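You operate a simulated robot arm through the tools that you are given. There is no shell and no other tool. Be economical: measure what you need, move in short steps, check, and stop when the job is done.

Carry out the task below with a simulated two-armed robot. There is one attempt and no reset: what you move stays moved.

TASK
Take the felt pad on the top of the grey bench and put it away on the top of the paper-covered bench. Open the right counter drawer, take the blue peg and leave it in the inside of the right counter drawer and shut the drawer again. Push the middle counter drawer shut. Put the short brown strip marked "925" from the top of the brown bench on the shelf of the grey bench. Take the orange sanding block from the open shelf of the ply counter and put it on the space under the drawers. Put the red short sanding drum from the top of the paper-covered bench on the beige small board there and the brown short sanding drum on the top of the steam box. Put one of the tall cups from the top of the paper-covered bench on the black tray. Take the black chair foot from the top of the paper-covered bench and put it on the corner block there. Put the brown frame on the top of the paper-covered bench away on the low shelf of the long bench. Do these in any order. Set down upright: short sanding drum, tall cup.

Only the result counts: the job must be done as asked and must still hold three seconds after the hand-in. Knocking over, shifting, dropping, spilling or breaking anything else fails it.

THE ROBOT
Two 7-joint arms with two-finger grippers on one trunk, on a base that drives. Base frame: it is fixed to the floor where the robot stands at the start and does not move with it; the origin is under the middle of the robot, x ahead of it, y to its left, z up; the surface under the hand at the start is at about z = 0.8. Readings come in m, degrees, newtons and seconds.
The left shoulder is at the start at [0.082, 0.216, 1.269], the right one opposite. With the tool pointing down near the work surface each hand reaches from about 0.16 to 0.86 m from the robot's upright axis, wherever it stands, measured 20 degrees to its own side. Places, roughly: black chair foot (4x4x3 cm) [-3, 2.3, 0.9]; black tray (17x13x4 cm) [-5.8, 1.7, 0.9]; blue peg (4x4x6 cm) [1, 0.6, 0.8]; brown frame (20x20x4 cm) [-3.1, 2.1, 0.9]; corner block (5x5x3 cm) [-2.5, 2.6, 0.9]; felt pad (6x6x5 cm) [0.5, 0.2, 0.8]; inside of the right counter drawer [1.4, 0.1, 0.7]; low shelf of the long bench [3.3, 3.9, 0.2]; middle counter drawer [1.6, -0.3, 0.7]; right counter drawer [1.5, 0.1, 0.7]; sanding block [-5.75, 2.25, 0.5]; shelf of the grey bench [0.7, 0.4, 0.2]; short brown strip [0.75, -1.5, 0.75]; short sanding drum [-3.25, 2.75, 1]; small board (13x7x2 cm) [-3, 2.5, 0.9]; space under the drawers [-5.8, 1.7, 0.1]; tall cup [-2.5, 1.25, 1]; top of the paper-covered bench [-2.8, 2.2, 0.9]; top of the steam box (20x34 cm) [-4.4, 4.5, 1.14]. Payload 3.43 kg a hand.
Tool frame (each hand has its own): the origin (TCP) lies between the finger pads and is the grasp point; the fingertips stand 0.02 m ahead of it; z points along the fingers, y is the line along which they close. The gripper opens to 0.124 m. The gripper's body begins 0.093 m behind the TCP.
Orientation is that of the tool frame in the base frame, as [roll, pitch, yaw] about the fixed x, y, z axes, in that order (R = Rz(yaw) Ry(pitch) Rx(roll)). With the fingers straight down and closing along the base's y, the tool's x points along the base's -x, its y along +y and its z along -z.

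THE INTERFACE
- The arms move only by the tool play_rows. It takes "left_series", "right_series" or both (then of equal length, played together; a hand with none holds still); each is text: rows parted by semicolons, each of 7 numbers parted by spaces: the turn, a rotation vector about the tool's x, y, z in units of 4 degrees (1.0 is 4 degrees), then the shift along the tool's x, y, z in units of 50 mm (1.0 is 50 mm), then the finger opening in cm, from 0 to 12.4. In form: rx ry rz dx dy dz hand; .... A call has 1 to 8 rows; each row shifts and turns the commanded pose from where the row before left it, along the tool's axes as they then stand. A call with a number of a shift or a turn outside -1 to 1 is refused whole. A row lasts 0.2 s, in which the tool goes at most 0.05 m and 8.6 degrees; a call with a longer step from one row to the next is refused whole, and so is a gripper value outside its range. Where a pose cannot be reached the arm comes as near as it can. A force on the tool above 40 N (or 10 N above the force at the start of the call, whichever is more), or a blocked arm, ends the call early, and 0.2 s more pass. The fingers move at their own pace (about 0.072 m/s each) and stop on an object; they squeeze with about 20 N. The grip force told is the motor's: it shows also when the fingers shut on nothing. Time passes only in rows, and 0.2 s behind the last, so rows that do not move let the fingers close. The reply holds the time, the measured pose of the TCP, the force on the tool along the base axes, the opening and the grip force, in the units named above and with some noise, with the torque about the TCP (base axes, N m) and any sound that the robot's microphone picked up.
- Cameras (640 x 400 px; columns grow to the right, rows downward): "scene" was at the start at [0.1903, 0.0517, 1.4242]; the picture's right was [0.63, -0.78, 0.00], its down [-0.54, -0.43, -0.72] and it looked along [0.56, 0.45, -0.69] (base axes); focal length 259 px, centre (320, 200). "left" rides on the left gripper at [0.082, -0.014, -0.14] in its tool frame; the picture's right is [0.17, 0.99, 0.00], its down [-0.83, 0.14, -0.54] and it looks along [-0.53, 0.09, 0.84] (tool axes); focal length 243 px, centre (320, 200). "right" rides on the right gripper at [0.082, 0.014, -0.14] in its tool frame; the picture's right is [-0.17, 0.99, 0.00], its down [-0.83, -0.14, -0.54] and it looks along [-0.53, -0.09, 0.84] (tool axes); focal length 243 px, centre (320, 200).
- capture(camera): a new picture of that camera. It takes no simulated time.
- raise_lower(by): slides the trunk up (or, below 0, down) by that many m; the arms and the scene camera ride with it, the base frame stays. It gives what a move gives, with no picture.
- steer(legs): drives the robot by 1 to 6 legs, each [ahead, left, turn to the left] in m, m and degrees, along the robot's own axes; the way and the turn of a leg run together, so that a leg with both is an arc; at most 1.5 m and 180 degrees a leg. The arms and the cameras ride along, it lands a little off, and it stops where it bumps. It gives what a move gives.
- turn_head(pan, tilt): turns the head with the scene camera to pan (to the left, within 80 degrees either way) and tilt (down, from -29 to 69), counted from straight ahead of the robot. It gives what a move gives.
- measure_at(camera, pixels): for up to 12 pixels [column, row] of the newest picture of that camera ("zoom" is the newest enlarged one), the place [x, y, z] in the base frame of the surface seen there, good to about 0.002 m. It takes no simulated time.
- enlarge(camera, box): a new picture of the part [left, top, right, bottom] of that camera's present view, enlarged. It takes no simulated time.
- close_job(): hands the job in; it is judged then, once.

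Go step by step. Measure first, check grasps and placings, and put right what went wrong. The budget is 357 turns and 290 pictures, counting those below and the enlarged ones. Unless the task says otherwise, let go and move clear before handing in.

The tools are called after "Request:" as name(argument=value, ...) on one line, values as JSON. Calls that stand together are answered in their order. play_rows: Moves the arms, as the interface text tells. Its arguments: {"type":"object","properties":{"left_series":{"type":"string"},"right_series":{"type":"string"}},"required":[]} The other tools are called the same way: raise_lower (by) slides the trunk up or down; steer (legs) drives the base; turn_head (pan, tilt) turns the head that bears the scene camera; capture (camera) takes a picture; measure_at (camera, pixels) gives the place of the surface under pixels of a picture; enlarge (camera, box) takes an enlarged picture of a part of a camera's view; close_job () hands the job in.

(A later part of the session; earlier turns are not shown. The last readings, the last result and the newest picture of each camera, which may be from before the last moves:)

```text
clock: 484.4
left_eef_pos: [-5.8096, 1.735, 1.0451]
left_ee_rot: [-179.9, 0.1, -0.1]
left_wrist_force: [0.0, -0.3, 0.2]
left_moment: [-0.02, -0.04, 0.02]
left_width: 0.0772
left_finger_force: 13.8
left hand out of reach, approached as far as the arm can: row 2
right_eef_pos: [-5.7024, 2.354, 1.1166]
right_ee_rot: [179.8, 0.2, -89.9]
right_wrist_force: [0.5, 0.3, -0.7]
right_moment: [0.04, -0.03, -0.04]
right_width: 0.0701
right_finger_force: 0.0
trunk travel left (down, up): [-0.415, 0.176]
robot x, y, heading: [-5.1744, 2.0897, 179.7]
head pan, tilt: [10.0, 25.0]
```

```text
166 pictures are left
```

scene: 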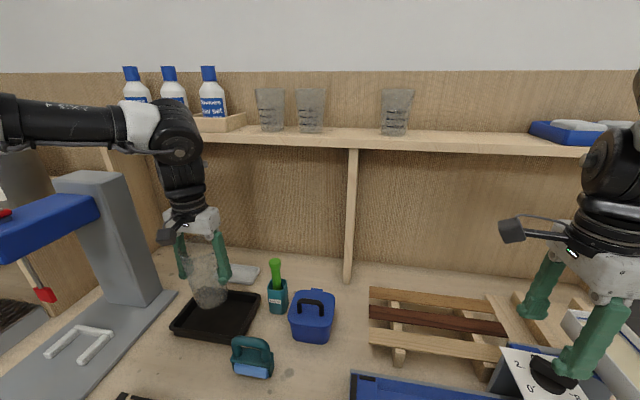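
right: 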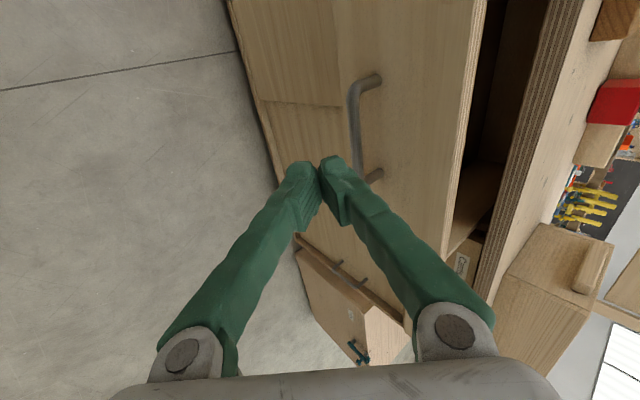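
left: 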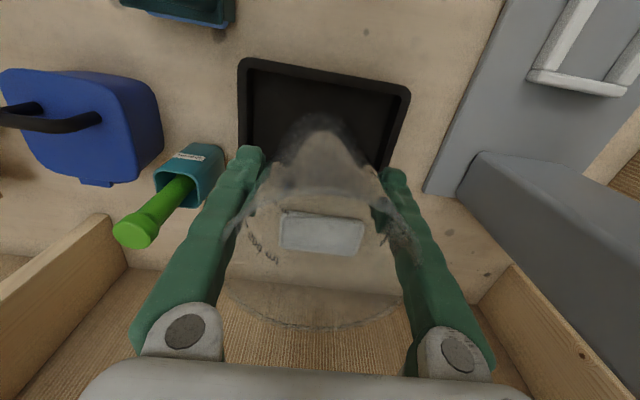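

Over the tray. Lower slowly, watching the force.

Request:
play_rows(left_series="0 0 0 0 0 0.5 5; 0 0 0 0 0 0.5 5; 0 0 0 0 0 0.3 5")

Request:
enlarge(camera="scene", box=[140, 190, 300, 360])

```text
clock: 485.2
left_eef_pos: [-5.8072, 1.7367, 0.9806]
left_ee_rot: [-180.0, 0.0, -0.3]
left_wrist_force: [-0.1, 0.1, -1.1]
left_moment: [-0.01, 0.01, -0.02]
left_width: 0.0769
left_finger_force: 14.3
right_eef_pos: [-5.7015, 2.3547, 1.1171]
right_ee_rot: [179.7, 0.0, -89.9]
right_wrist_force: [-0.2, 0.2, 0.5]
right_moment: [-0.03, -0.01, 0.03]
right_width: 0.0702
right_finger_force: 0.1
trunk travel left (down, up): [-0.415, 0.176]
robot x, y, heading: [-5.1764, 2.0927, 180.0]
head pan, tilt: [10.0, 25.0]
```

```text
2.35 times, centred on (220, 275) of scene
```

zoom: 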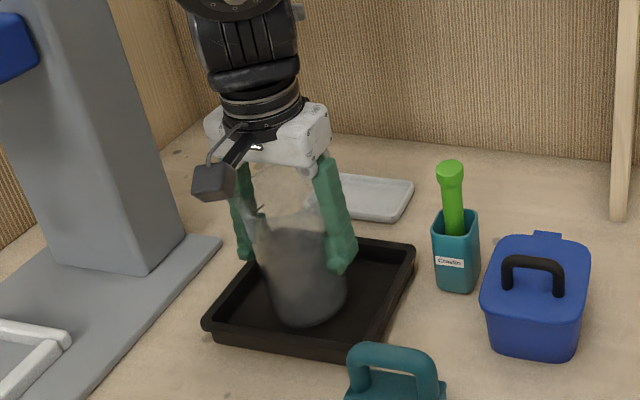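

Cup is well inside the tray. Lower the last millimetres until contact shows.

Request:
play_rows(left_series="0 0 0 0 0 0.08 5; 0 0 0 0 0 0.06 5")

Request:
play_rows(left_series="0 0 0 0 0 0.05 5; 0 0 0 0 0 0.04 5")

```text
clock: 485.8
left_eef_pos: [-5.8086, 1.735, 0.9735]
left_ee_rot: [-179.9, 0.1, -0.3]
left_wrist_force: [0.8, -0.1, -0.8]
left_moment: [-0.01, 0.02, -0.02]
left_width: 0.0772
left_finger_force: 14.5
right_eef_pos: [-5.7024, 2.3537, 1.1168]
right_ee_rot: [179.5, 0.0, -89.9]
right_wrist_force: [0.0, -0.6, -0.7]
right_moment: [0.02, -0.01, 0.0]
right_width: 0.0701
right_finger_force: 0.1
trunk travel left (down, up): [-0.415, 0.176]
robot x, y, heading: [-5.1788, 2.0887, 179.9]
head pan, tilt: [10.0, 25.0]
```

```text
clock: 486.4
left_eef_pos: [-5.8083, 1.735, 0.97]
left_ee_rot: [-180.0, 0.1, -0.3]
left_wrist_force: [0.6, -0.3, -0.2]
left_moment: [-0.02, -0.01, 0.0]
left_width: 0.0773
left_finger_force: 13.8
right_eef_pos: [-5.7024, 2.3545, 1.1169]
right_ee_rot: [179.6, -0.1, -89.8]
right_wrist_force: [-0.2, -0.1, 0.0]
right_moment: [0.01, -0.02, -0.03]
right_width: 0.07
right_finger_force: 0.0
trunk travel left (down, up): [-0.415, 0.176]
robot x, y, heading: [-5.1751, 2.0921, 180.3]
head pan, tilt: [10.0, 25.0]
```

No contact yet; continue in small steps.

Request:
play_rows(left_series="0 0 0 0 0 0.06 5; 0 0 0 0 0 0.06 5; 0 0 0 0 0 0.06 5")

Request:
enlarge(camera="scene", box=[160, 220, 270, 350])

```text
clock: 487.2
left_eef_pos: [-5.8079, 1.7358, 0.9638]
left_ee_rot: [-180.0, 0.5, -0.1]
left_wrist_force: [0.1, -1.3, 21.9]
left_moment: [-0.13, -0.07, -0.02]
left_width: 0.077
left_finger_force: 13.7
right_eef_pos: [-5.7003, 2.355, 1.1182]
right_ee_rot: [179.6, 0.0, -89.9]
right_wrist_force: [-1.0, 0.7, -0.1]
right_moment: [-0.05, -0.03, 0.01]
right_width: 0.07
right_finger_force: 0.0
trunk travel left (down, up): [-0.415, 0.176]
robot x, y, heading: [-5.1751, 2.0869, 179.9]
head pan, tilt: [10.0, 25.0]
```

```text
3.08 times, centred on (215, 285) of scene
```

zoom: 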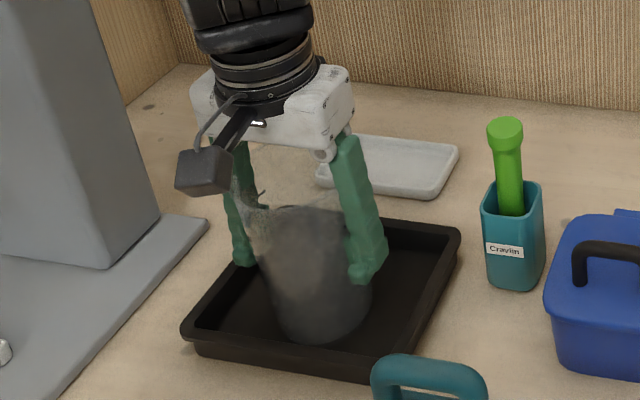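

Contact at z 0.964. Ease up 2 mm and release, then rise.

Request:
play_rows(left_series="0 0 0 0 0 -0.05 5; 0 0 0 0 0 0 8.5; 0 0 0 0 0 0 10; 0 0 0 0 0 0 11; 0 0 0 0 0 0 11; 0 0 0 0 0 -0.6 11; 0 0 0 0 0 -0.8 11; 0 0 0 0 0 -0.8 11")

Request:
capture(camera="left")

Request:
capture(camera="scene")

```text
clock: 489.0
left_eef_pos: [-5.8065, 1.7341, 1.0747]
left_ee_rot: [-179.9, 0.0, -0.3]
left_wrist_force: [-0.5, 0.5, 0.2]
left_moment: [0.0, 0.01, -0.02]
left_width: 0.11
left_finger_force: 0.1
right_eef_pos: [-5.7014, 2.3553, 1.117]
right_ee_rot: [179.6, -0.1, -89.9]
right_wrist_force: [-0.4, -0.2, -0.3]
right_moment: [-0.01, 0.01, 0.0]
right_width: 0.0702
right_finger_force: 0.1
trunk travel left (down, up): [-0.415, 0.176]
robot x, y, heading: [-5.1757, 2.0907, 180.0]
head pan, tilt: [10.0, 25.0]
```

```text
163 pictures are left
```

left: 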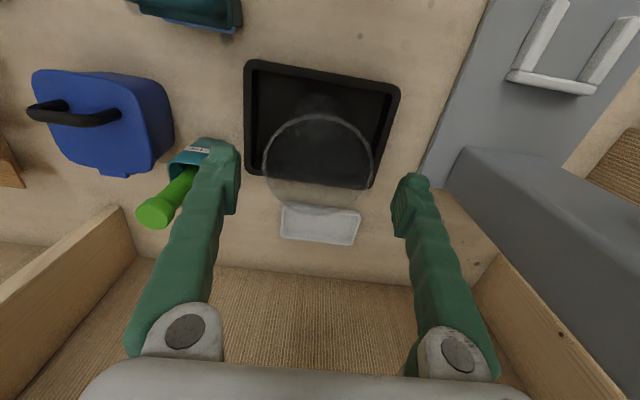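

```text
162 pictures are left
```

scene: 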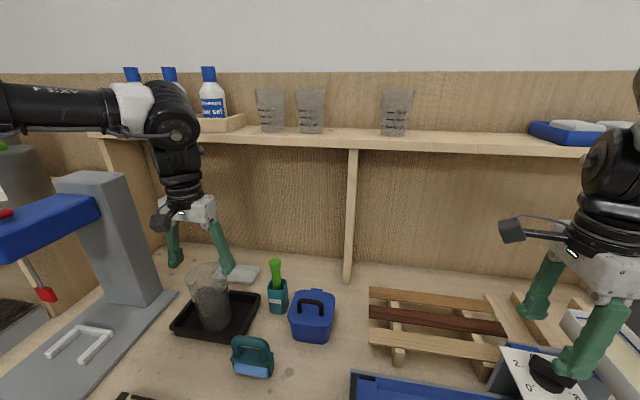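

The cup stands upright in the black tray. Retract the left hand and back away, then look at the open shelf.

Request:
play_rows(left_series="0 0 0 0 0 -0.8 11; 0 0 0 0.8 -0.3 0 11; 0 0 0 0.8 -0.3 0 9; 0 0 0 0.8 -0.3 0 7")

Request:
steer(legs=[[-0.5, 0, 0]])

Request:
raise_lower(by=-0.25)

Request:
turn_head(pan=-5, tilt=30)

Request:
capture(camera="scene")

```text
clock: 490.0
left_eef_pos: [-5.6847, 1.779, 1.1147]
left_ee_rot: [-179.9, 0.0, -0.3]
left_wrist_force: [0.6, 0.5, 1.2]
left_moment: [-0.06, 0.07, -0.01]
left_width: 0.07
left_finger_force: 0.1
right_eef_pos: [-5.7015, 2.3541, 1.1163]
right_ee_rot: [179.6, 0.0, -89.9]
right_wrist_force: [0.7, -0.8, -0.1]
right_moment: [0.01, 0.03, 0.0]
right_width: 0.0702
right_finger_force: 0.0
trunk travel left (down, up): [-0.415, 0.176]
robot x, y, heading: [-5.1739, 2.0896, 180.0]
head pan, tilt: [10.0, 25.0]
```

```text
clock: 493.5
left_eef_pos: [-5.1875, 1.7784, 1.1134]
left_ee_rot: [-179.9, 0.2, 0.0]
left_wrist_force: [-0.6, 0.1, 0.3]
left_moment: [-0.03, 0.01, 0.0]
left_width: 0.0699
left_finger_force: 0.2
right_eef_pos: [-5.203, 2.3528, 1.1158]
right_ee_rot: [179.6, 0.0, -89.7]
right_wrist_force: [0.1, 0.4, -0.6]
right_moment: [-0.02, 0.03, -0.02]
right_width: 0.07
right_finger_force: 0.1
trunk travel left (down, up): [-0.415, 0.176]
robot x, y, heading: [-4.6776, 2.0906, -179.9]
head pan, tilt: [10.0, 25.0]
```

```text
clock: 496.1
left_eef_pos: [-5.1878, 1.7783, 0.8649]
left_ee_rot: [-180.0, 0.2, -0.2]
left_wrist_force: [-0.3, -0.2, -0.2]
left_moment: [0.0, 0.03, -0.02]
left_width: 0.0702
left_finger_force: 0.2
right_eef_pos: [-5.2036, 2.3525, 0.8663]
right_ee_rot: [179.6, 0.0, -89.6]
right_wrist_force: [0.7, -0.1, 0.2]
right_moment: [-0.02, -0.01, 0.0]
right_width: 0.0702
right_finger_force: 0.1
trunk travel left (down, up): [-0.165, 0.426]
robot x, y, heading: [-4.6721, 2.088, -180.0]
head pan, tilt: [10.0, 25.0]
```

```text
clock: 496.9
left_eef_pos: [-5.1865, 1.7784, 0.864]
left_ee_rot: [180.0, 0.1, -0.2]
left_wrist_force: [0.1, 0.0, 0.7]
left_moment: [0.0, 0.02, 0.02]
left_width: 0.0699
left_finger_force: 0.1
right_eef_pos: [-5.2027, 2.353, 0.8664]
right_ee_rot: [179.7, -0.1, -89.8]
right_wrist_force: [-0.3, 0.4, 0.2]
right_moment: [0.0, 0.0, -0.01]
right_width: 0.0699
right_finger_force: 0.0
trunk travel left (down, up): [-0.165, 0.426]
robot x, y, heading: [-4.6729, 2.0905, -180.3]
head pan, tilt: [-5.0, 30.0]
```

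```text
161 pictures are left
```

scene: 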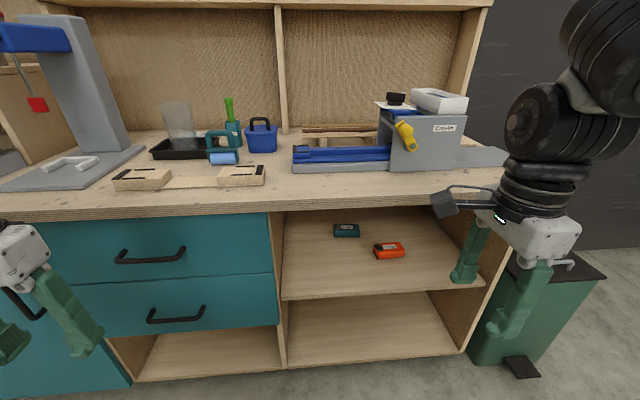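

Clear view: orange block at (388,250) on the shelf, drawers with space beneath at (215,350). Measure.

Request:
enlarge(camera="scene", box=[310, 210, 440, 280])

Request:
measure_at(camera="scene", pixels=[[388, 248], [376, 258], [402, 255], [374, 246], [400, 243], [346, 230], [380, 292], [215, 350], [180, 370], [180, 330], [285, 330], [370, 210]])

```text
4.92 times, centred on (375, 245) of scene
```

zoom: 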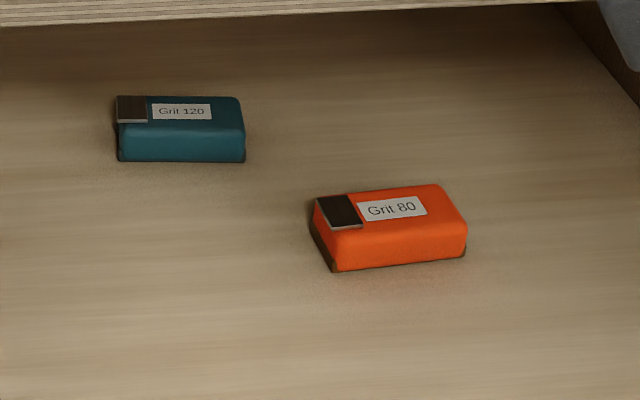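

```text
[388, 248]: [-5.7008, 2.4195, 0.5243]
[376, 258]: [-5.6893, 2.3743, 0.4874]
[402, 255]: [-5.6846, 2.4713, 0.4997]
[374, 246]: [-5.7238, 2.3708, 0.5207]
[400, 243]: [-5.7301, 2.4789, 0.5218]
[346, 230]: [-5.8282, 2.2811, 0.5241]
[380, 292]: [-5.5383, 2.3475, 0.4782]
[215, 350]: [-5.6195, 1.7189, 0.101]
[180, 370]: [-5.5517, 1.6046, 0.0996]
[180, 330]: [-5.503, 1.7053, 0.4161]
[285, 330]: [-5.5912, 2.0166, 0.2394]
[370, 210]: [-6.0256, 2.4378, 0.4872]
```

Orange block ≈ (−5.71,2.424), top z 0.524, ~10.5 cm along y; shelf z 0.487, front edge x −5.54. I'll use the left hand, gripping its ends, tilted forward. First lower the trunk and shift right.

Request:
raise_lower(by=-0.14)

Request:
steer(legs=[[0, -0.65, 0]])

Request:
play_rows(left_series="0 -1 0 0 0 0 12.4; 0 -1 0 0 0 0 12.4; 0 -1 0 0 0 0 12.4; 0 -1 0 0 0 0 12.4; 0 -1 0 0 0 0 12.4; 0 -1 0 0 0 0 12.4")

Request:
capture(camera="left")

Request:
capture(camera="scene")

```text
clock: 498.6
left_eef_pos: [-5.1863, 1.7787, 0.725]
left_ee_rot: [-180.0, 0.2, -0.1]
left_wrist_force: [-0.1, 0.3, -0.4]
left_moment: [0.03, 0.03, -0.01]
left_width: 0.0697
left_finger_force: 0.2
right_eef_pos: [-5.2274, 2.3522, 0.6897]
right_ee_rot: [-175.3, -0.2, -89.8]
right_wrist_force: [0.1, -0.2, 0.2]
right_moment: [0.03, 0.04, 0.01]
right_width: 0.0701
right_finger_force: 0.0
trunk travel left (down, up): [-0.025, 0.566]
robot x, y, heading: [-4.6793, 2.0886, -179.9]
head pan, tilt: [-5.0, 30.0]
```

```text
clock: 507.6
left_eef_pos: [-5.1882, 2.4247, 0.7232]
left_ee_rot: [-180.0, 0.1, -0.3]
left_wrist_force: [1.2, 0.2, -0.9]
left_moment: [-0.01, -0.05, -0.01]
left_width: 0.0702
left_finger_force: 0.0
right_eef_pos: [-5.2269, 3.0, 0.6905]
right_ee_rot: [-175.4, -0.3, -90.0]
right_wrist_force: [-1.1, 0.0, -0.3]
right_moment: [0.0, 0.0, 0.0]
right_width: 0.0699
right_finger_force: 0.0
trunk travel left (down, up): [-0.025, 0.566]
robot x, y, heading: [-4.6781, 2.7403, 179.7]
head pan, tilt: [-5.0, 30.0]
```

```text
clock: 509.0
left_eef_pos: [-5.2004, 2.4082, 0.7772]
left_ee_rot: [179.5, 21.4, -1.9]
left_wrist_force: [-0.1, -0.6, 0.2]
left_moment: [-0.03, -0.01, 0.02]
left_width: 0.124
left_finger_force: 0.1
left hand out of reach, approached as far as the arm can: row 1, 2, 3, 4, 6
right_eef_pos: [-5.2274, 2.9996, 0.6892]
right_ee_rot: [-175.3, -0.2, -89.9]
right_wrist_force: [0.3, -0.3, -0.4]
right_moment: [-0.01, -0.02, 0.02]
right_width: 0.07
right_finger_force: 0.0
trunk travel left (down, up): [-0.025, 0.566]
robot x, y, heading: [-4.6768, 2.7322, 180.1]
head pan, tilt: [-5.0, 30.0]
```

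```text
159 pictures are left
```

left: 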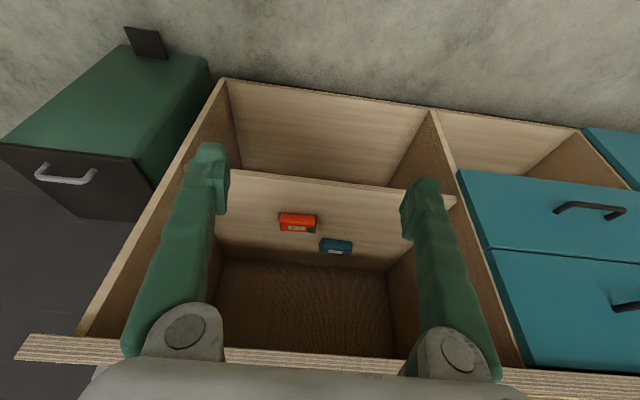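

```text
158 pictures are left
```

scene: 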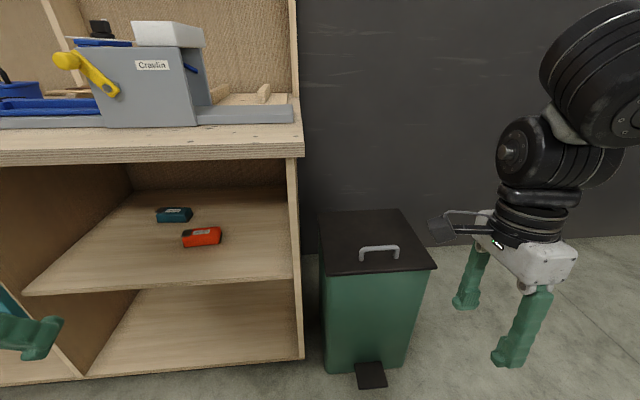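

The left hand is at 21° tilt. Move it down and forward while tilting further.

Request:
play_rows(left_series="0 0 0 -0.2 0 0.8 12.4; 0 0 0 -0.2 0 0.8 12.4; 0 0 0 -0.2 0 0.8 12.4; 0 -0.9 0 -0.2 0 0.5 12.4; 0 -0.9 0 -0.2 0 0.4 12.4; 0 -0.9 0 -0.2 0 0.3 12.4; 0 -0.9 0 -0.2 0 0 12.4; 0 -0.9 0 -0.2 0 0 12.4")

Request:
capture(camera="left")

```text
clock: 510.8
left_eef_pos: [-5.3414, 2.4104, 0.646]
left_ee_rot: [179.4, 39.7, -2.2]
left_wrist_force: [0.1, 0.7, -0.5]
left_moment: [-0.01, -0.02, -0.01]
left_width: 0.124
left_finger_force: 0.0
right_eef_pos: [-5.2261, 3.0, 0.6903]
right_ee_rot: [-175.3, -0.3, -89.9]
right_wrist_force: [-0.3, 0.5, -1.0]
right_moment: [0.02, 0.03, 0.01]
right_width: 0.0699
right_finger_force: 0.1
trunk travel left (down, up): [-0.025, 0.566]
robot x, y, heading: [-4.6759, 2.7347, 180.1]
head pan, tilt: [-5.0, 30.0]
```

```text
157 pictures are left
```

left: 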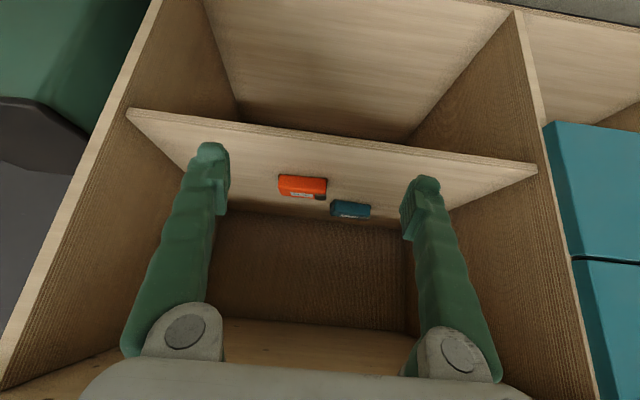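

Tilt 40° and all reachable. Lower ~0.1 m, tilt to ~48°, then drive in.

Request:
play_rows(left_series="0 0 0 0.45 0 0.54 12.4; 0 0 0 0.45 0 0.54 12.4; 0 0 0 0.45 0 0.54 12.4; 0 -1 0 0 0 0 12.4; 0 -1 0.3 0 0 0 12.4")

Request:
steer(legs=[[0.22, 0, 0]])

Request:
capture(camera="left")

Request:
turn_head(pan=25, tilt=35)

Request:
capture(camera="scene")

```text
clock: 512.0
left_eef_pos: [-5.3403, 2.4083, 0.5405]
left_ee_rot: [177.8, 47.7, -4.0]
left_wrist_force: [0.4, -0.2, 0.3]
left_moment: [0.0, -0.01, -0.02]
left_width: 0.1241
left_finger_force: 0.0
right_eef_pos: [-5.2268, 3.0, 0.6913]
right_ee_rot: [-175.4, -0.2, -89.9]
right_wrist_force: [0.7, 0.2, 0.5]
right_moment: [0.0, 0.01, -0.04]
right_width: 0.0702
right_finger_force: 0.1
trunk travel left (down, up): [-0.025, 0.566]
robot x, y, heading: [-4.6775, 2.7394, 180.1]
head pan, tilt: [-5.0, 30.0]
```

```text
clock: 514.0
left_eef_pos: [-5.5618, 2.4114, 0.5397]
left_ee_rot: [178.0, 47.6, -4.2]
left_wrist_force: [-0.9, 0.2, -0.8]
left_moment: [0.0, 0.02, 0.0]
left_width: 0.1239
left_finger_force: 0.0
right_eef_pos: [-5.4486, 3.0002, 0.69]
right_ee_rot: [-175.3, -0.2, -89.9]
right_wrist_force: [-0.6, 1.2, -0.4]
right_moment: [0.02, -0.01, 0.0]
right_width: 0.0702
right_finger_force: 0.0
trunk travel left (down, up): [-0.025, 0.566]
robot x, y, heading: [-4.8983, 2.7377, 179.8]
head pan, tilt: [-5.0, 30.0]
```

```text
156 pictures are left
```

left: 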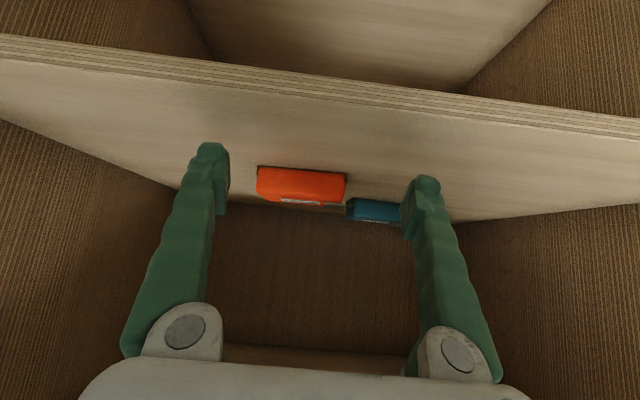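

```text
clock: 514.9
left_eef_pos: [-5.5627, 2.4104, 0.5404]
left_ee_rot: [177.9, 47.6, -4.2]
left_wrist_force: [-0.1, 0.3, 0.6]
left_moment: [0.0, -0.02, 0.01]
left_width: 0.1241
left_finger_force: 0.0
right_eef_pos: [-5.4493, 3.0015, 0.6896]
right_ee_rot: [-175.4, -0.2, -90.0]
right_wrist_force: [-0.6, 0.9, 0.7]
right_moment: [-0.01, 0.0, 0.02]
right_width: 0.0701
right_finger_force: 0.0
trunk travel left (down, up): [-0.025, 0.566]
robot x, y, heading: [-4.8992, 2.7379, 179.8]
head pan, tilt: [25.0, 35.0]
```

```text
155 pictures are left
```

scene: 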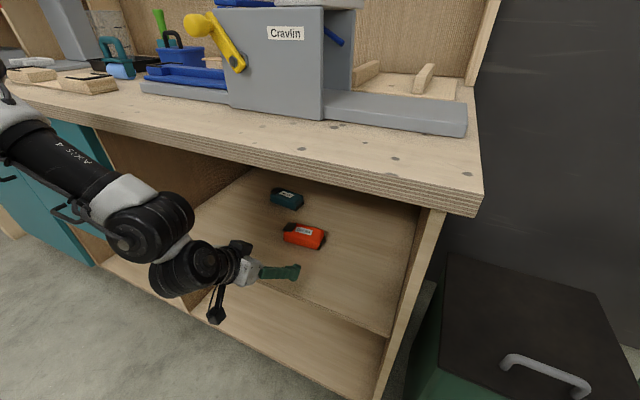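

Measure the block's corners from the left camera and the bin top height for the right hand.

Request:
measure_at(camera="left", pixels=[[260, 190], [343, 197], [260, 172], [342, 180], [300, 185], [350, 208], [300, 170]])

Request:
measure_at(camera="scene", pixels=[[290, 232], [322, 242], [285, 240], [318, 248], [305, 228], [480, 290], [450, 255], [545, 365], [445, 215]])

Request:
enlarge(camera="scene", box=[240, 170, 360, 300])

```text
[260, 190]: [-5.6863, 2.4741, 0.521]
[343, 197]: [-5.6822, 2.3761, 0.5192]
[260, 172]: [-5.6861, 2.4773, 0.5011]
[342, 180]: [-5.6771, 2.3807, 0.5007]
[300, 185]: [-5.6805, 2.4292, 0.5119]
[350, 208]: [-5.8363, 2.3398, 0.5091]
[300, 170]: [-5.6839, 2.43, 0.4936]
```

```text
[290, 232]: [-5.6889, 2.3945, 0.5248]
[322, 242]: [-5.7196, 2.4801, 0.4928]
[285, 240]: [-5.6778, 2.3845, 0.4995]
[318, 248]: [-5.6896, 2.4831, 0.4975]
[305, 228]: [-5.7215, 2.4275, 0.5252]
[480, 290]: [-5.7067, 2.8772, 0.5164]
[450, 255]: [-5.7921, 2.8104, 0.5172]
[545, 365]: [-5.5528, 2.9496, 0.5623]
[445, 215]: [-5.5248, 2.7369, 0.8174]
```

```text
3.08 times, centred on (300, 235) of scene
```

zoom: 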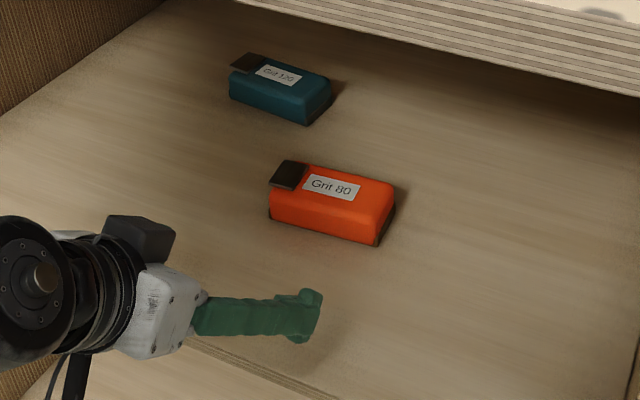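

The block is turned 5.3°, centre ≈ (−5.706,2.427). Align yaw, drive 0.1 m closer, then check.

Request:
play_rows(left_series="-0.88 0 -0.8 0 -0.29 0 12.4; -0.88 0 -0.8 0 -0.29 0 12.4; 0 0 0 0 0 0 12.4")

Request:
steer(legs=[[0.08, 0, 0]])

Request:
capture(camera="left")

```text
clock: 515.7
left_eef_pos: [-5.5651, 2.4268, 0.5343]
left_ee_rot: [178.3, 47.6, 2.3]
left_wrist_force: [-0.2, 1.1, 0.5]
left_moment: [-0.03, 0.0, 0.03]
left_width: 0.1242
left_finger_force: 0.0
left hand out of reach, approached as far as the arm can: row 2
right_eef_pos: [-5.4488, 3.0012, 0.6893]
right_ee_rot: [-175.3, -0.2, -90.0]
right_wrist_force: [0.3, -0.2, 0.1]
right_moment: [0.01, 0.0, -0.01]
right_width: 0.07
right_finger_force: 0.1
trunk travel left (down, up): [-0.025, 0.566]
robot x, y, heading: [-4.9017, 2.7346, 180.0]
head pan, tilt: [25.0, 35.0]
```

```text
clock: 516.8
left_eef_pos: [-5.6097, 2.4264, 0.5297]
left_ee_rot: [178.3, 46.3, 1.6]
left_wrist_force: [0.0, 0.2, -1.3]
left_moment: [0.05, 0.01, -0.01]
left_width: 0.1241
left_finger_force: 0.0
right_eef_pos: [-5.509, 2.9995, 0.6907]
right_ee_rot: [-175.6, -0.3, -89.4]
right_wrist_force: [-0.3, -0.4, -0.5]
right_moment: [-0.01, 0.02, -0.04]
right_width: 0.0701
right_finger_force: 0.1
trunk travel left (down, up): [-0.025, 0.566]
robot x, y, heading: [-4.9564, 2.7392, -179.7]
head pan, tilt: [25.0, 35.0]
stopped in leg 1: the robot was blocked; the commanded pose is now the measured one
```

```text
153 pictures are left
```

left: 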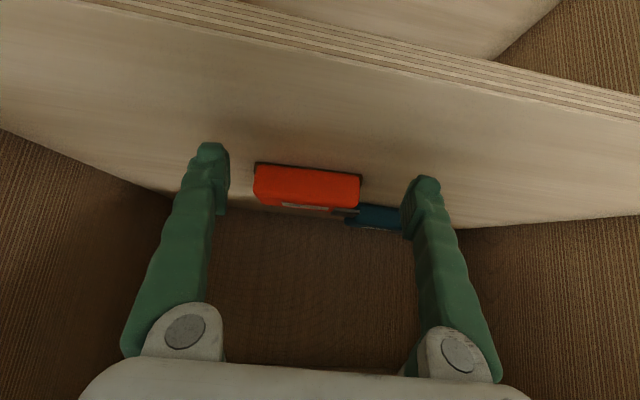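

Something blocked; the left arm may be touching. Look.

Request:
capture(camera="scene")

Request:
capture(camera="right")

```text
152 pictures are left
```

scene: 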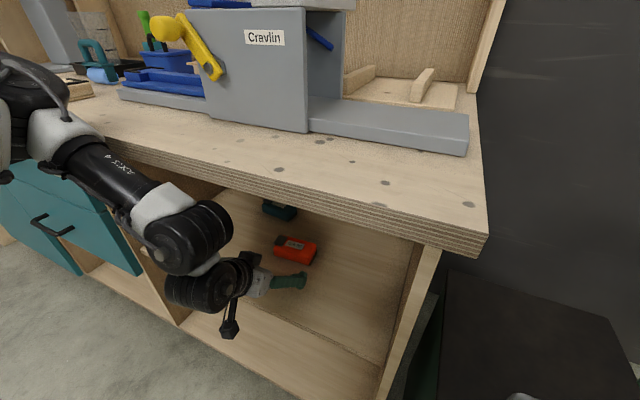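

```text
151 pictures are left
```

right: 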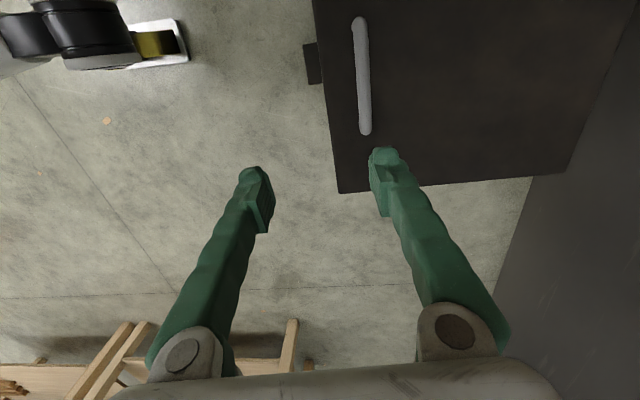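

The left elbow, swung out sideways, likely met the counter edge. Back off 9 cm and extend the arm instead, which tucks the elbow in.

Request:
steer(legs=[[-0.09, 0, 0]])

Request:
play_rows(left_series="0 0 0 -0.62 0 0.65 12.4; 0 0 0 -0.62 0 0.65 12.4; -0.34 0 -0.32 -0.62 0 0.65 12.4; -0.34 0 -0.32 0 0 0 12.4")

Request:
capture(camera="left")

Request:
capture(camera="scene")

```text
clock: 518.1
left_eef_pos: [-5.5225, 2.426, 0.5264]
left_ee_rot: [178.1, 46.2, 1.7]
left_wrist_force: [-0.2, 0.0, 0.5]
left_moment: [0.0, -0.04, -0.03]
left_width: 0.124
left_finger_force: 0.1
right_eef_pos: [-5.421, 2.9982, 0.6901]
right_ee_rot: [-175.4, -0.2, -89.7]
right_wrist_force: [1.4, -0.4, 0.8]
right_moment: [0.0, 0.03, -0.01]
right_width: 0.0702
right_finger_force: 0.0
trunk travel left (down, up): [-0.025, 0.566]
robot x, y, heading: [-4.8691, 2.7358, -179.8]
head pan, tilt: [25.0, 35.0]
```

```text
clock: 519.1
left_eef_pos: [-5.657, 2.418, 0.5265]
left_ee_rot: [178.2, 46.3, 5.5]
left_wrist_force: [0.0, -0.3, 0.0]
left_moment: [0.04, -0.01, 0.04]
left_width: 0.124
left_finger_force: 0.1
right_eef_pos: [-5.4202, 2.9986, 0.6897]
right_ee_rot: [-175.3, -0.3, -89.7]
right_wrist_force: [0.7, 1.7, 0.4]
right_moment: [-0.02, 0.0, 0.0]
right_width: 0.0701
right_finger_force: 0.1
trunk travel left (down, up): [-0.025, 0.566]
robot x, y, heading: [-4.8661, 2.7377, -179.6]
head pan, tilt: [25.0, 35.0]
```

```text
150 pictures are left
```

left: 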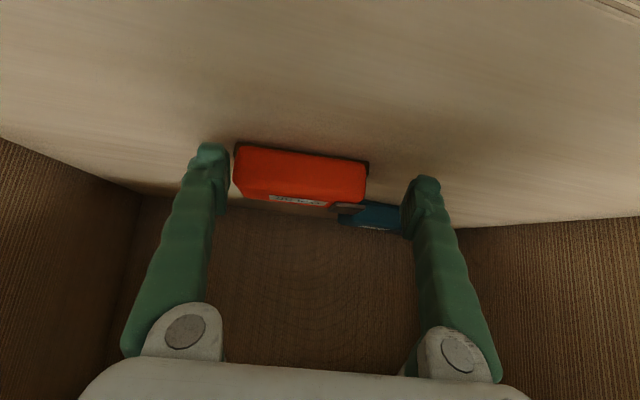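

```text
149 pictures are left
```

scene: 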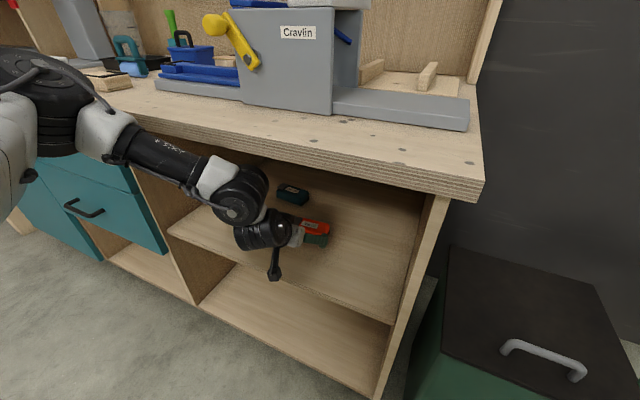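

Nearly there; the block sits 1.4 cm to the image's left. Shift and advance around it.

Request:
play_rows(left_series="0 0 0 0 -0.27 0 12.4; 0 0 0 -0.25 0 0.42 12.4; 0 0 0 -0.25 0 0.42 12.4; 0 0 0 0 0 0 12.4")

Request:
capture(camera="left")

```text
clock: 520.1
left_eef_pos: [-5.6955, 2.4272, 0.5169]
left_ee_rot: [178.1, 46.3, 5.3]
left_wrist_force: [-0.2, -0.6, -0.9]
left_moment: [0.02, -0.02, -0.01]
left_width: 0.1238
left_finger_force: 0.1
right_eef_pos: [-5.4146, 2.9978, 0.6945]
right_ee_rot: [-175.7, -0.2, -89.6]
right_wrist_force: [0.2, 0.8, -0.1]
right_moment: [-0.01, 0.01, 0.0]
right_width: 0.0703
right_finger_force: 0.0
trunk travel left (down, up): [-0.025, 0.566]
robot x, y, heading: [-4.8664, 2.7386, -179.6]
head pan, tilt: [25.0, 35.0]
```

```text
148 pictures are left
```

left: 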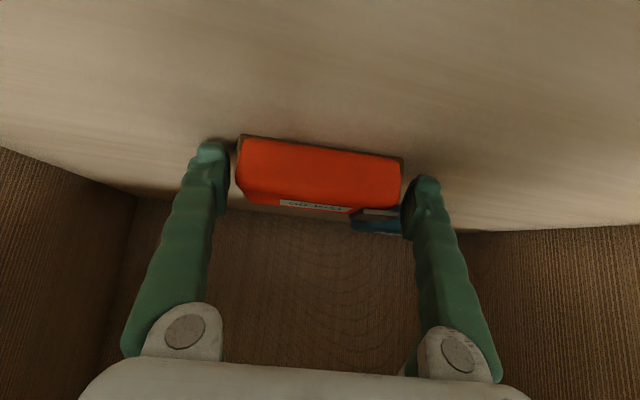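

Fingers flank the block. Close.

Request:
play_rows(left_series="0 0 0 0 0 0 9; 0 0 0 0 0 0 9; 0 0 0 0 0 0 9; 0 0 0 0 0 0 9")

Request:
capture(camera="left")

```text
clock: 521.1
left_eef_pos: [-5.6956, 2.4274, 0.5168]
left_ee_rot: [178.1, 46.3, 5.1]
left_wrist_force: [4.3, -4.8, 15.0]
left_moment: [-0.23, -0.04, 0.09]
left_width: 0.118
left_finger_force: 20.1
right_eef_pos: [-5.4155, 2.9989, 0.6944]
right_ee_rot: [-175.7, -0.2, -89.7]
right_wrist_force: [-0.6, 0.7, -0.5]
right_moment: [0.02, 0.01, 0.03]
right_width: 0.0701
right_finger_force: 0.1
trunk travel left (down, up): [-0.025, 0.566]
robot x, y, heading: [-4.8668, 2.7379, -179.9]
head pan, tilt: [25.0, 35.0]
```

```text
147 pictures are left
```

left: 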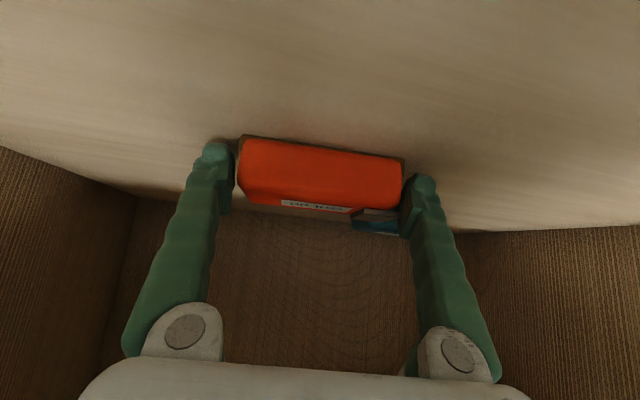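

Gripping at 11.8 cm with 20 N. Lift 4 cm and check.

Request:
play_rows(left_series="0 0 0 -0.29 0 -0.28 9; 0 0 0 -0.29 0 -0.28 9; 0 0 0 0 0 0 9")

Request:
capture(camera="left")

Request:
enlarge(camera="scene", box=[220, 170, 360, 300])

```text
clock: 521.6
left_eef_pos: [-5.6831, 2.4289, 0.5106]
left_ee_rot: [178.0, 43.9, 4.8]
left_wrist_force: [-6.1, 5.7, 23.2]
left_moment: [0.25, 0.01, 0.22]
left_width: 0.1174
left_finger_force: 19.7
right_eef_pos: [-5.419, 2.9988, 0.6911]
right_ee_rot: [-175.4, -0.1, -89.5]
right_wrist_force: [0.0, 0.0, -0.6]
right_moment: [0.0, 0.04, 0.03]
right_width: 0.07
right_finger_force: 0.1
trunk travel left (down, up): [-0.025, 0.566]
robot x, y, heading: [-4.8669, 2.7382, -179.7]
head pan, tilt: [25.0, 35.0]
stopped in row 2 (left hand): the force on the tool passed its limit at 52 N (the readings are from after the stop); the commanded pose is now the measured one
```

```text
146 pictures are left
```

left: 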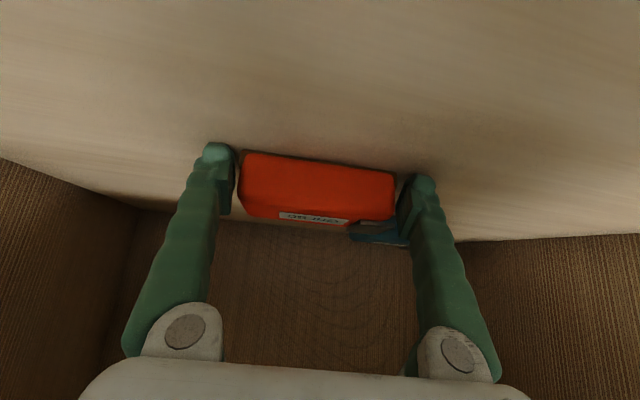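

```text
3.08 times, centred on (290, 235) of scene
```

zoom: 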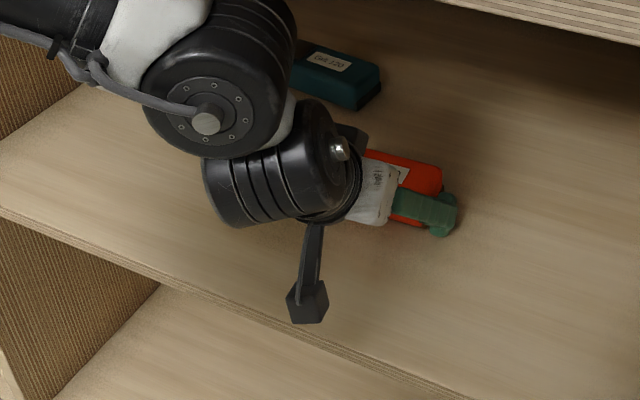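

Lifting is blocked — the wrist joint probably touches the counter's underside. Measure it.

Request:
measure_at(camera="zoom", pixels=[[210, 20], [270, 30], [180, 90], [150, 30], [320, 120], [400, 170], [560, 20], [300, 160]])

Request:
measure_at(camera="scene", pixels=[[60, 60], [30, 100], [100, 130], [160, 150], [200, 165], [250, 175], [180, 140], [120, 110]])

```text
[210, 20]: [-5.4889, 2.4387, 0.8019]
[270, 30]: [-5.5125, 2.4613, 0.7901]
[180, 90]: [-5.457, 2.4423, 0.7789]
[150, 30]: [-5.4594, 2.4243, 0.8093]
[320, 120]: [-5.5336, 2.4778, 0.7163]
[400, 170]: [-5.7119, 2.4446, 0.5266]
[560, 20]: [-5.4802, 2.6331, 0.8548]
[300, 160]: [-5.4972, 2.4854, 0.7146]
```

```text
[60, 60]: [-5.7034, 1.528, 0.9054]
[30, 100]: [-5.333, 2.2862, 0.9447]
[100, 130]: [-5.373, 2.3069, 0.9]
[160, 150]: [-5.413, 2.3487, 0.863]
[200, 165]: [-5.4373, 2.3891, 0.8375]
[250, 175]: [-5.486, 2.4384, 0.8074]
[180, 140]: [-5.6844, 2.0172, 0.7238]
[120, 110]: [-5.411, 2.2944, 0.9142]
```

The wrist joint top (z 0.81) is against the counter's underside. I'll relieve pressure and slide the block straight out along the shelf by driving back.

Request:
play_rows(left_series="0 0 0 0.1 0 -0.1 9; 0 0 0 0.1 0 -0.12 9")

Request:
steer(legs=[[-0.1, 0, 0]])

Request:
capture(camera="left")

Request:
capture(camera="scene")

```text
clock: 522.2
left_eef_pos: [-5.6696, 2.434, 0.5113]
left_ee_rot: [177.6, 43.6, 4.4]
left_wrist_force: [-0.1, 1.6, 2.6]
left_moment: [0.3, 0.01, -0.03]
left_width: 0.1176
left_finger_force: 20.0
right_eef_pos: [-5.4201, 3.0006, 0.6905]
right_ee_rot: [-175.4, -0.2, -89.8]
right_wrist_force: [-0.4, -0.2, 0.7]
right_moment: [-0.01, 0.02, 0.02]
right_width: 0.0701
right_finger_force: 0.1
trunk travel left (down, up): [-0.025, 0.566]
robot x, y, heading: [-4.8709, 2.7349, -179.9]
head pan, tilt: [25.0, 35.0]
```

```text
clock: 523.5
left_eef_pos: [-5.5714, 2.4337, 0.5095]
left_ee_rot: [177.6, 43.7, 4.4]
left_wrist_force: [0.4, 0.0, 1.5]
left_moment: [0.2, -0.03, 0.02]
left_width: 0.1172
left_finger_force: 20.4
right_eef_pos: [-5.3196, 3.0004, 0.6896]
right_ee_rot: [-175.2, -0.2, -89.8]
right_wrist_force: [-0.6, -0.5, -0.3]
right_moment: [-0.03, 0.02, 0.0]
right_width: 0.0701
right_finger_force: 0.0
trunk travel left (down, up): [-0.025, 0.566]
robot x, y, heading: [-4.7683, 2.7403, -180.0]
head pan, tilt: [25.0, 35.0]
```

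```text
144 pictures are left
```

left: 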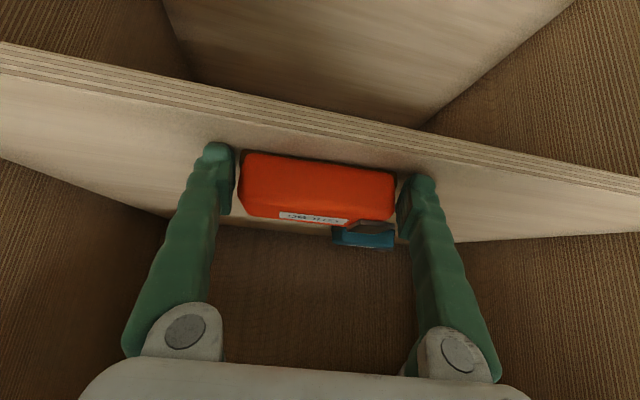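

```text
143 pictures are left
```

scene: 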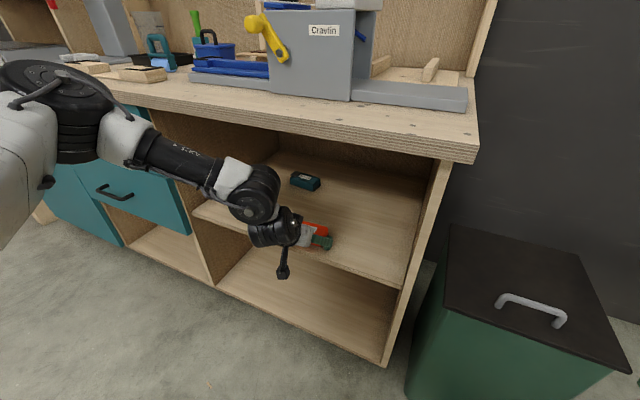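

The block came along. Now clear of the counter, lift 4 cm and drive back further.

Request:
play_rows(left_series="0 0 0 -0.28 0 -0.29 9; 0 0 0 -0.28 0 -0.29 9")

Request:
steer(legs=[[-0.22, 0, 0]])

Request:
capture(camera="left")

```text
clock: 524.1
left_eef_pos: [-5.5707, 2.4343, 0.5516]
left_ee_rot: [177.5, 43.6, 4.4]
left_wrist_force: [-0.3, -0.5, -1.4]
left_moment: [-0.03, 0.0, -0.02]
left_width: 0.1172
left_finger_force: 20.5
right_eef_pos: [-5.3197, 3.0018, 0.6889]
right_ee_rot: [-175.2, -0.1, -89.8]
right_wrist_force: [0.1, 0.1, -0.4]
right_moment: [-0.01, 0.02, 0.01]
right_width: 0.0701
right_finger_force: 0.1
trunk travel left (down, up): [-0.025, 0.566]
robot x, y, heading: [-4.7657, 2.7369, -179.7]
head pan, tilt: [25.0, 35.0]
```

```text
clock: 526.0
left_eef_pos: [-5.3495, 2.4351, 0.5521]
left_ee_rot: [177.6, 43.7, 4.5]
left_wrist_force: [0.4, 1.2, -1.0]
left_moment: [-0.01, -0.04, 0.01]
left_width: 0.1174
left_finger_force: 20.1
right_eef_pos: [-5.0969, 3.0009, 0.6898]
right_ee_rot: [-175.3, -0.2, -89.8]
right_wrist_force: [0.8, -0.3, 0.5]
right_moment: [-0.03, 0.01, -0.02]
right_width: 0.0699
right_finger_force: 0.0
trunk travel left (down, up): [-0.025, 0.566]
robot x, y, heading: [-4.5467, 2.7402, -179.8]
head pan, tilt: [25.0, 35.0]
```

```text
142 pictures are left
```

left: 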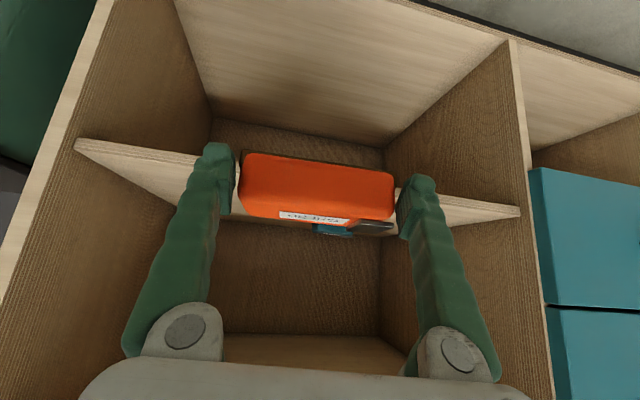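

Block held. Strafe to y≈2.02, then lower the hand toward floor level while drawing it in.

Request:
steer(legs=[[0, 0.72, 0]])

Request:
play_rows(left_series="0 0 0 0.92 0 0.32 9; 0 0 0 0.92 0 0.32 9; 0 0 0 0.92 0 0.32 9; 0 0 0 0.92 0 0.32 9; 0 0 0 0.92 0 0.32 9; 0 0 0 0.92 0 0.32 9; 0 0 0 0.92 0 0.32 9; 0 0 0 0.92 0 0.32 9")

Request:
turn_head(pan=15, tilt=45)

Request:
capture(camera="scene")

Request:
capture(camera="left")

```text
clock: 536.1
left_eef_pos: [-5.3493, 1.7138, 0.5526]
left_ee_rot: [177.5, 43.7, 4.2]
left_wrist_force: [-0.7, -0.4, -1.3]
left_moment: [0.02, -0.07, 0.02]
left_width: 0.1164
left_finger_force: 20.2
right_eef_pos: [-5.0976, 2.28, 0.6895]
right_ee_rot: [-175.2, -0.2, -89.9]
right_wrist_force: [-0.4, 0.2, -0.1]
right_moment: [0.02, -0.04, 0.0]
right_width: 0.0702
right_finger_force: 0.1
trunk travel left (down, up): [-0.025, 0.566]
robot x, y, heading: [-4.5456, 2.0147, 180.0]
head pan, tilt: [25.0, 35.0]
```

```text
clock: 537.9
left_eef_pos: [-5.174, 1.7026, 0.236]
left_ee_rot: [177.7, 43.7, 4.5]
left_wrist_force: [0.6, 0.5, -0.8]
left_moment: [0.0, -0.01, 0.0]
left_width: 0.1158
left_finger_force: 20.3
left hand out of reach, approached as far as the arm can: row 8
right_eef_pos: [-5.0972, 2.279, 0.6903]
right_ee_rot: [-175.2, -0.2, -90.0]
right_wrist_force: [-0.2, 0.5, -0.2]
right_moment: [0.02, 0.01, 0.0]
right_width: 0.0702
right_finger_force: 0.1
trunk travel left (down, up): [-0.025, 0.566]
robot x, y, heading: [-4.5493, 2.0207, 180.0]
head pan, tilt: [25.0, 35.0]
```

```text
clock: 538.6
left_eef_pos: [-5.1748, 1.7033, 0.2351]
left_ee_rot: [177.7, 43.5, 4.4]
left_wrist_force: [0.0, -0.3, -1.6]
left_moment: [-0.04, -0.06, -0.01]
left_width: 0.1159
left_finger_force: 20.2
right_eef_pos: [-5.0969, 2.2792, 0.6892]
right_ee_rot: [-175.3, -0.2, -89.9]
right_wrist_force: [-0.5, -0.4, 0.2]
right_moment: [0.0, 0.05, 0.01]
right_width: 0.0701
right_finger_force: 0.1
trunk travel left (down, up): [-0.025, 0.566]
robot x, y, heading: [-4.5484, 2.0128, 180.0]
head pan, tilt: [15.0, 45.0]
```

```text
141 pictures are left
```

scene: 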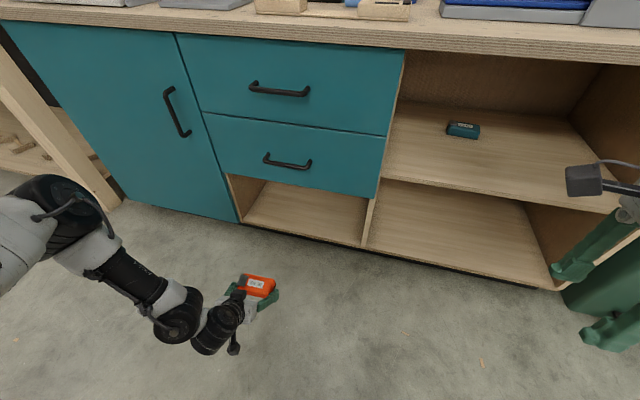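

```text
140 pictures are left
```

left: 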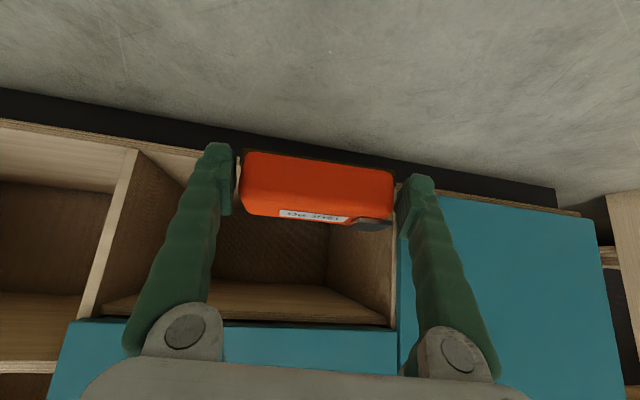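

Measure the space's boundaries under the drawers.

Request:
measure_at(camera="scene", pixels=[[305, 210], [250, 220], [355, 238], [300, 230], [240, 185], [372, 205], [300, 183], [265, 195], [350, 215]])

Request:
enlarge(camera="scene", box=[200, 130, 400, 310])

```text
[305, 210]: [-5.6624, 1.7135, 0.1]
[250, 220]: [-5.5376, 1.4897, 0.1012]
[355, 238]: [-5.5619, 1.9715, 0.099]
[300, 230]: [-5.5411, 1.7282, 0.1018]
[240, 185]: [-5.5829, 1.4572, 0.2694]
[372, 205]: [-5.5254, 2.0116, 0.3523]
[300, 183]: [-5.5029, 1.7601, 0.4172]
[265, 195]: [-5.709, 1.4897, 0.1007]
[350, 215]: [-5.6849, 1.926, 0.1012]
```

```text
2.22 times, centred on (300, 220) of scene
```

zoom: 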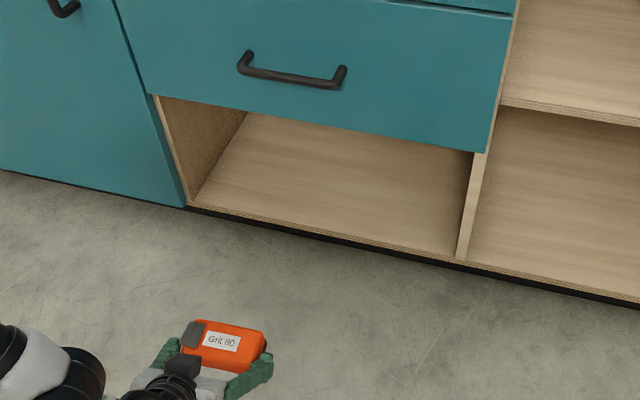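

Space: y 1.46–2.0, floor z 0.10, front x≈−5.51. Draw the hand in a bit and lower it to z≈0.15, then drive forward.

Request:
raise_lower(by=-0.02)

Request:
play_rows(left_series="0 0 0 0.95 0 -0.22 9; 0 0 0 0.95 0 -0.22 9; 0 0 0 0.7 0 -0.1 9")

```text
clock: 539.2
left_eef_pos: [-5.1747, 1.7032, 0.2235]
left_ee_rot: [177.8, 43.6, 4.4]
left_wrist_force: [-0.3, -0.5, -0.9]
left_moment: [0.0, -0.04, -0.02]
left_width: 0.1159
left_finger_force: 20.1
right_eef_pos: [-5.0967, 2.28, 0.6698]
right_ee_rot: [-175.3, -0.2, -89.8]
right_wrist_force: [-0.3, 0.0, 0.4]
right_moment: [-0.02, 0.03, -0.01]
right_width: 0.0699
right_finger_force: 0.2
trunk travel left (down, up): [-0.005, 0.586]
robot x, y, heading: [-4.5449, 2.0139, 180.2]
head pan, tilt: [15.0, 45.0]
```

```text
clock: 540.0
left_eef_pos: [-5.1116, 1.6756, 0.2286]
left_ee_rot: [177.7, 43.4, 4.4]
left_wrist_force: [0.8, 0.0, -1.7]
left_moment: [0.02, -0.01, -0.01]
left_width: 0.116
left_finger_force: 20.5
left hand out of reach, approached as far as the arm can: row 1, 2, 3
right_eef_pos: [-5.0975, 2.2793, 0.6692]
right_ee_rot: [-175.3, -0.2, -89.9]
right_wrist_force: [-0.4, 0.4, -0.4]
right_moment: [0.02, -0.03, -0.01]
right_width: 0.0702
right_finger_force: 0.1
trunk travel left (down, up): [-0.005, 0.586]
robot x, y, heading: [-4.5461, 2.0146, 180.1]
head pan, tilt: [15.0, 45.0]
```

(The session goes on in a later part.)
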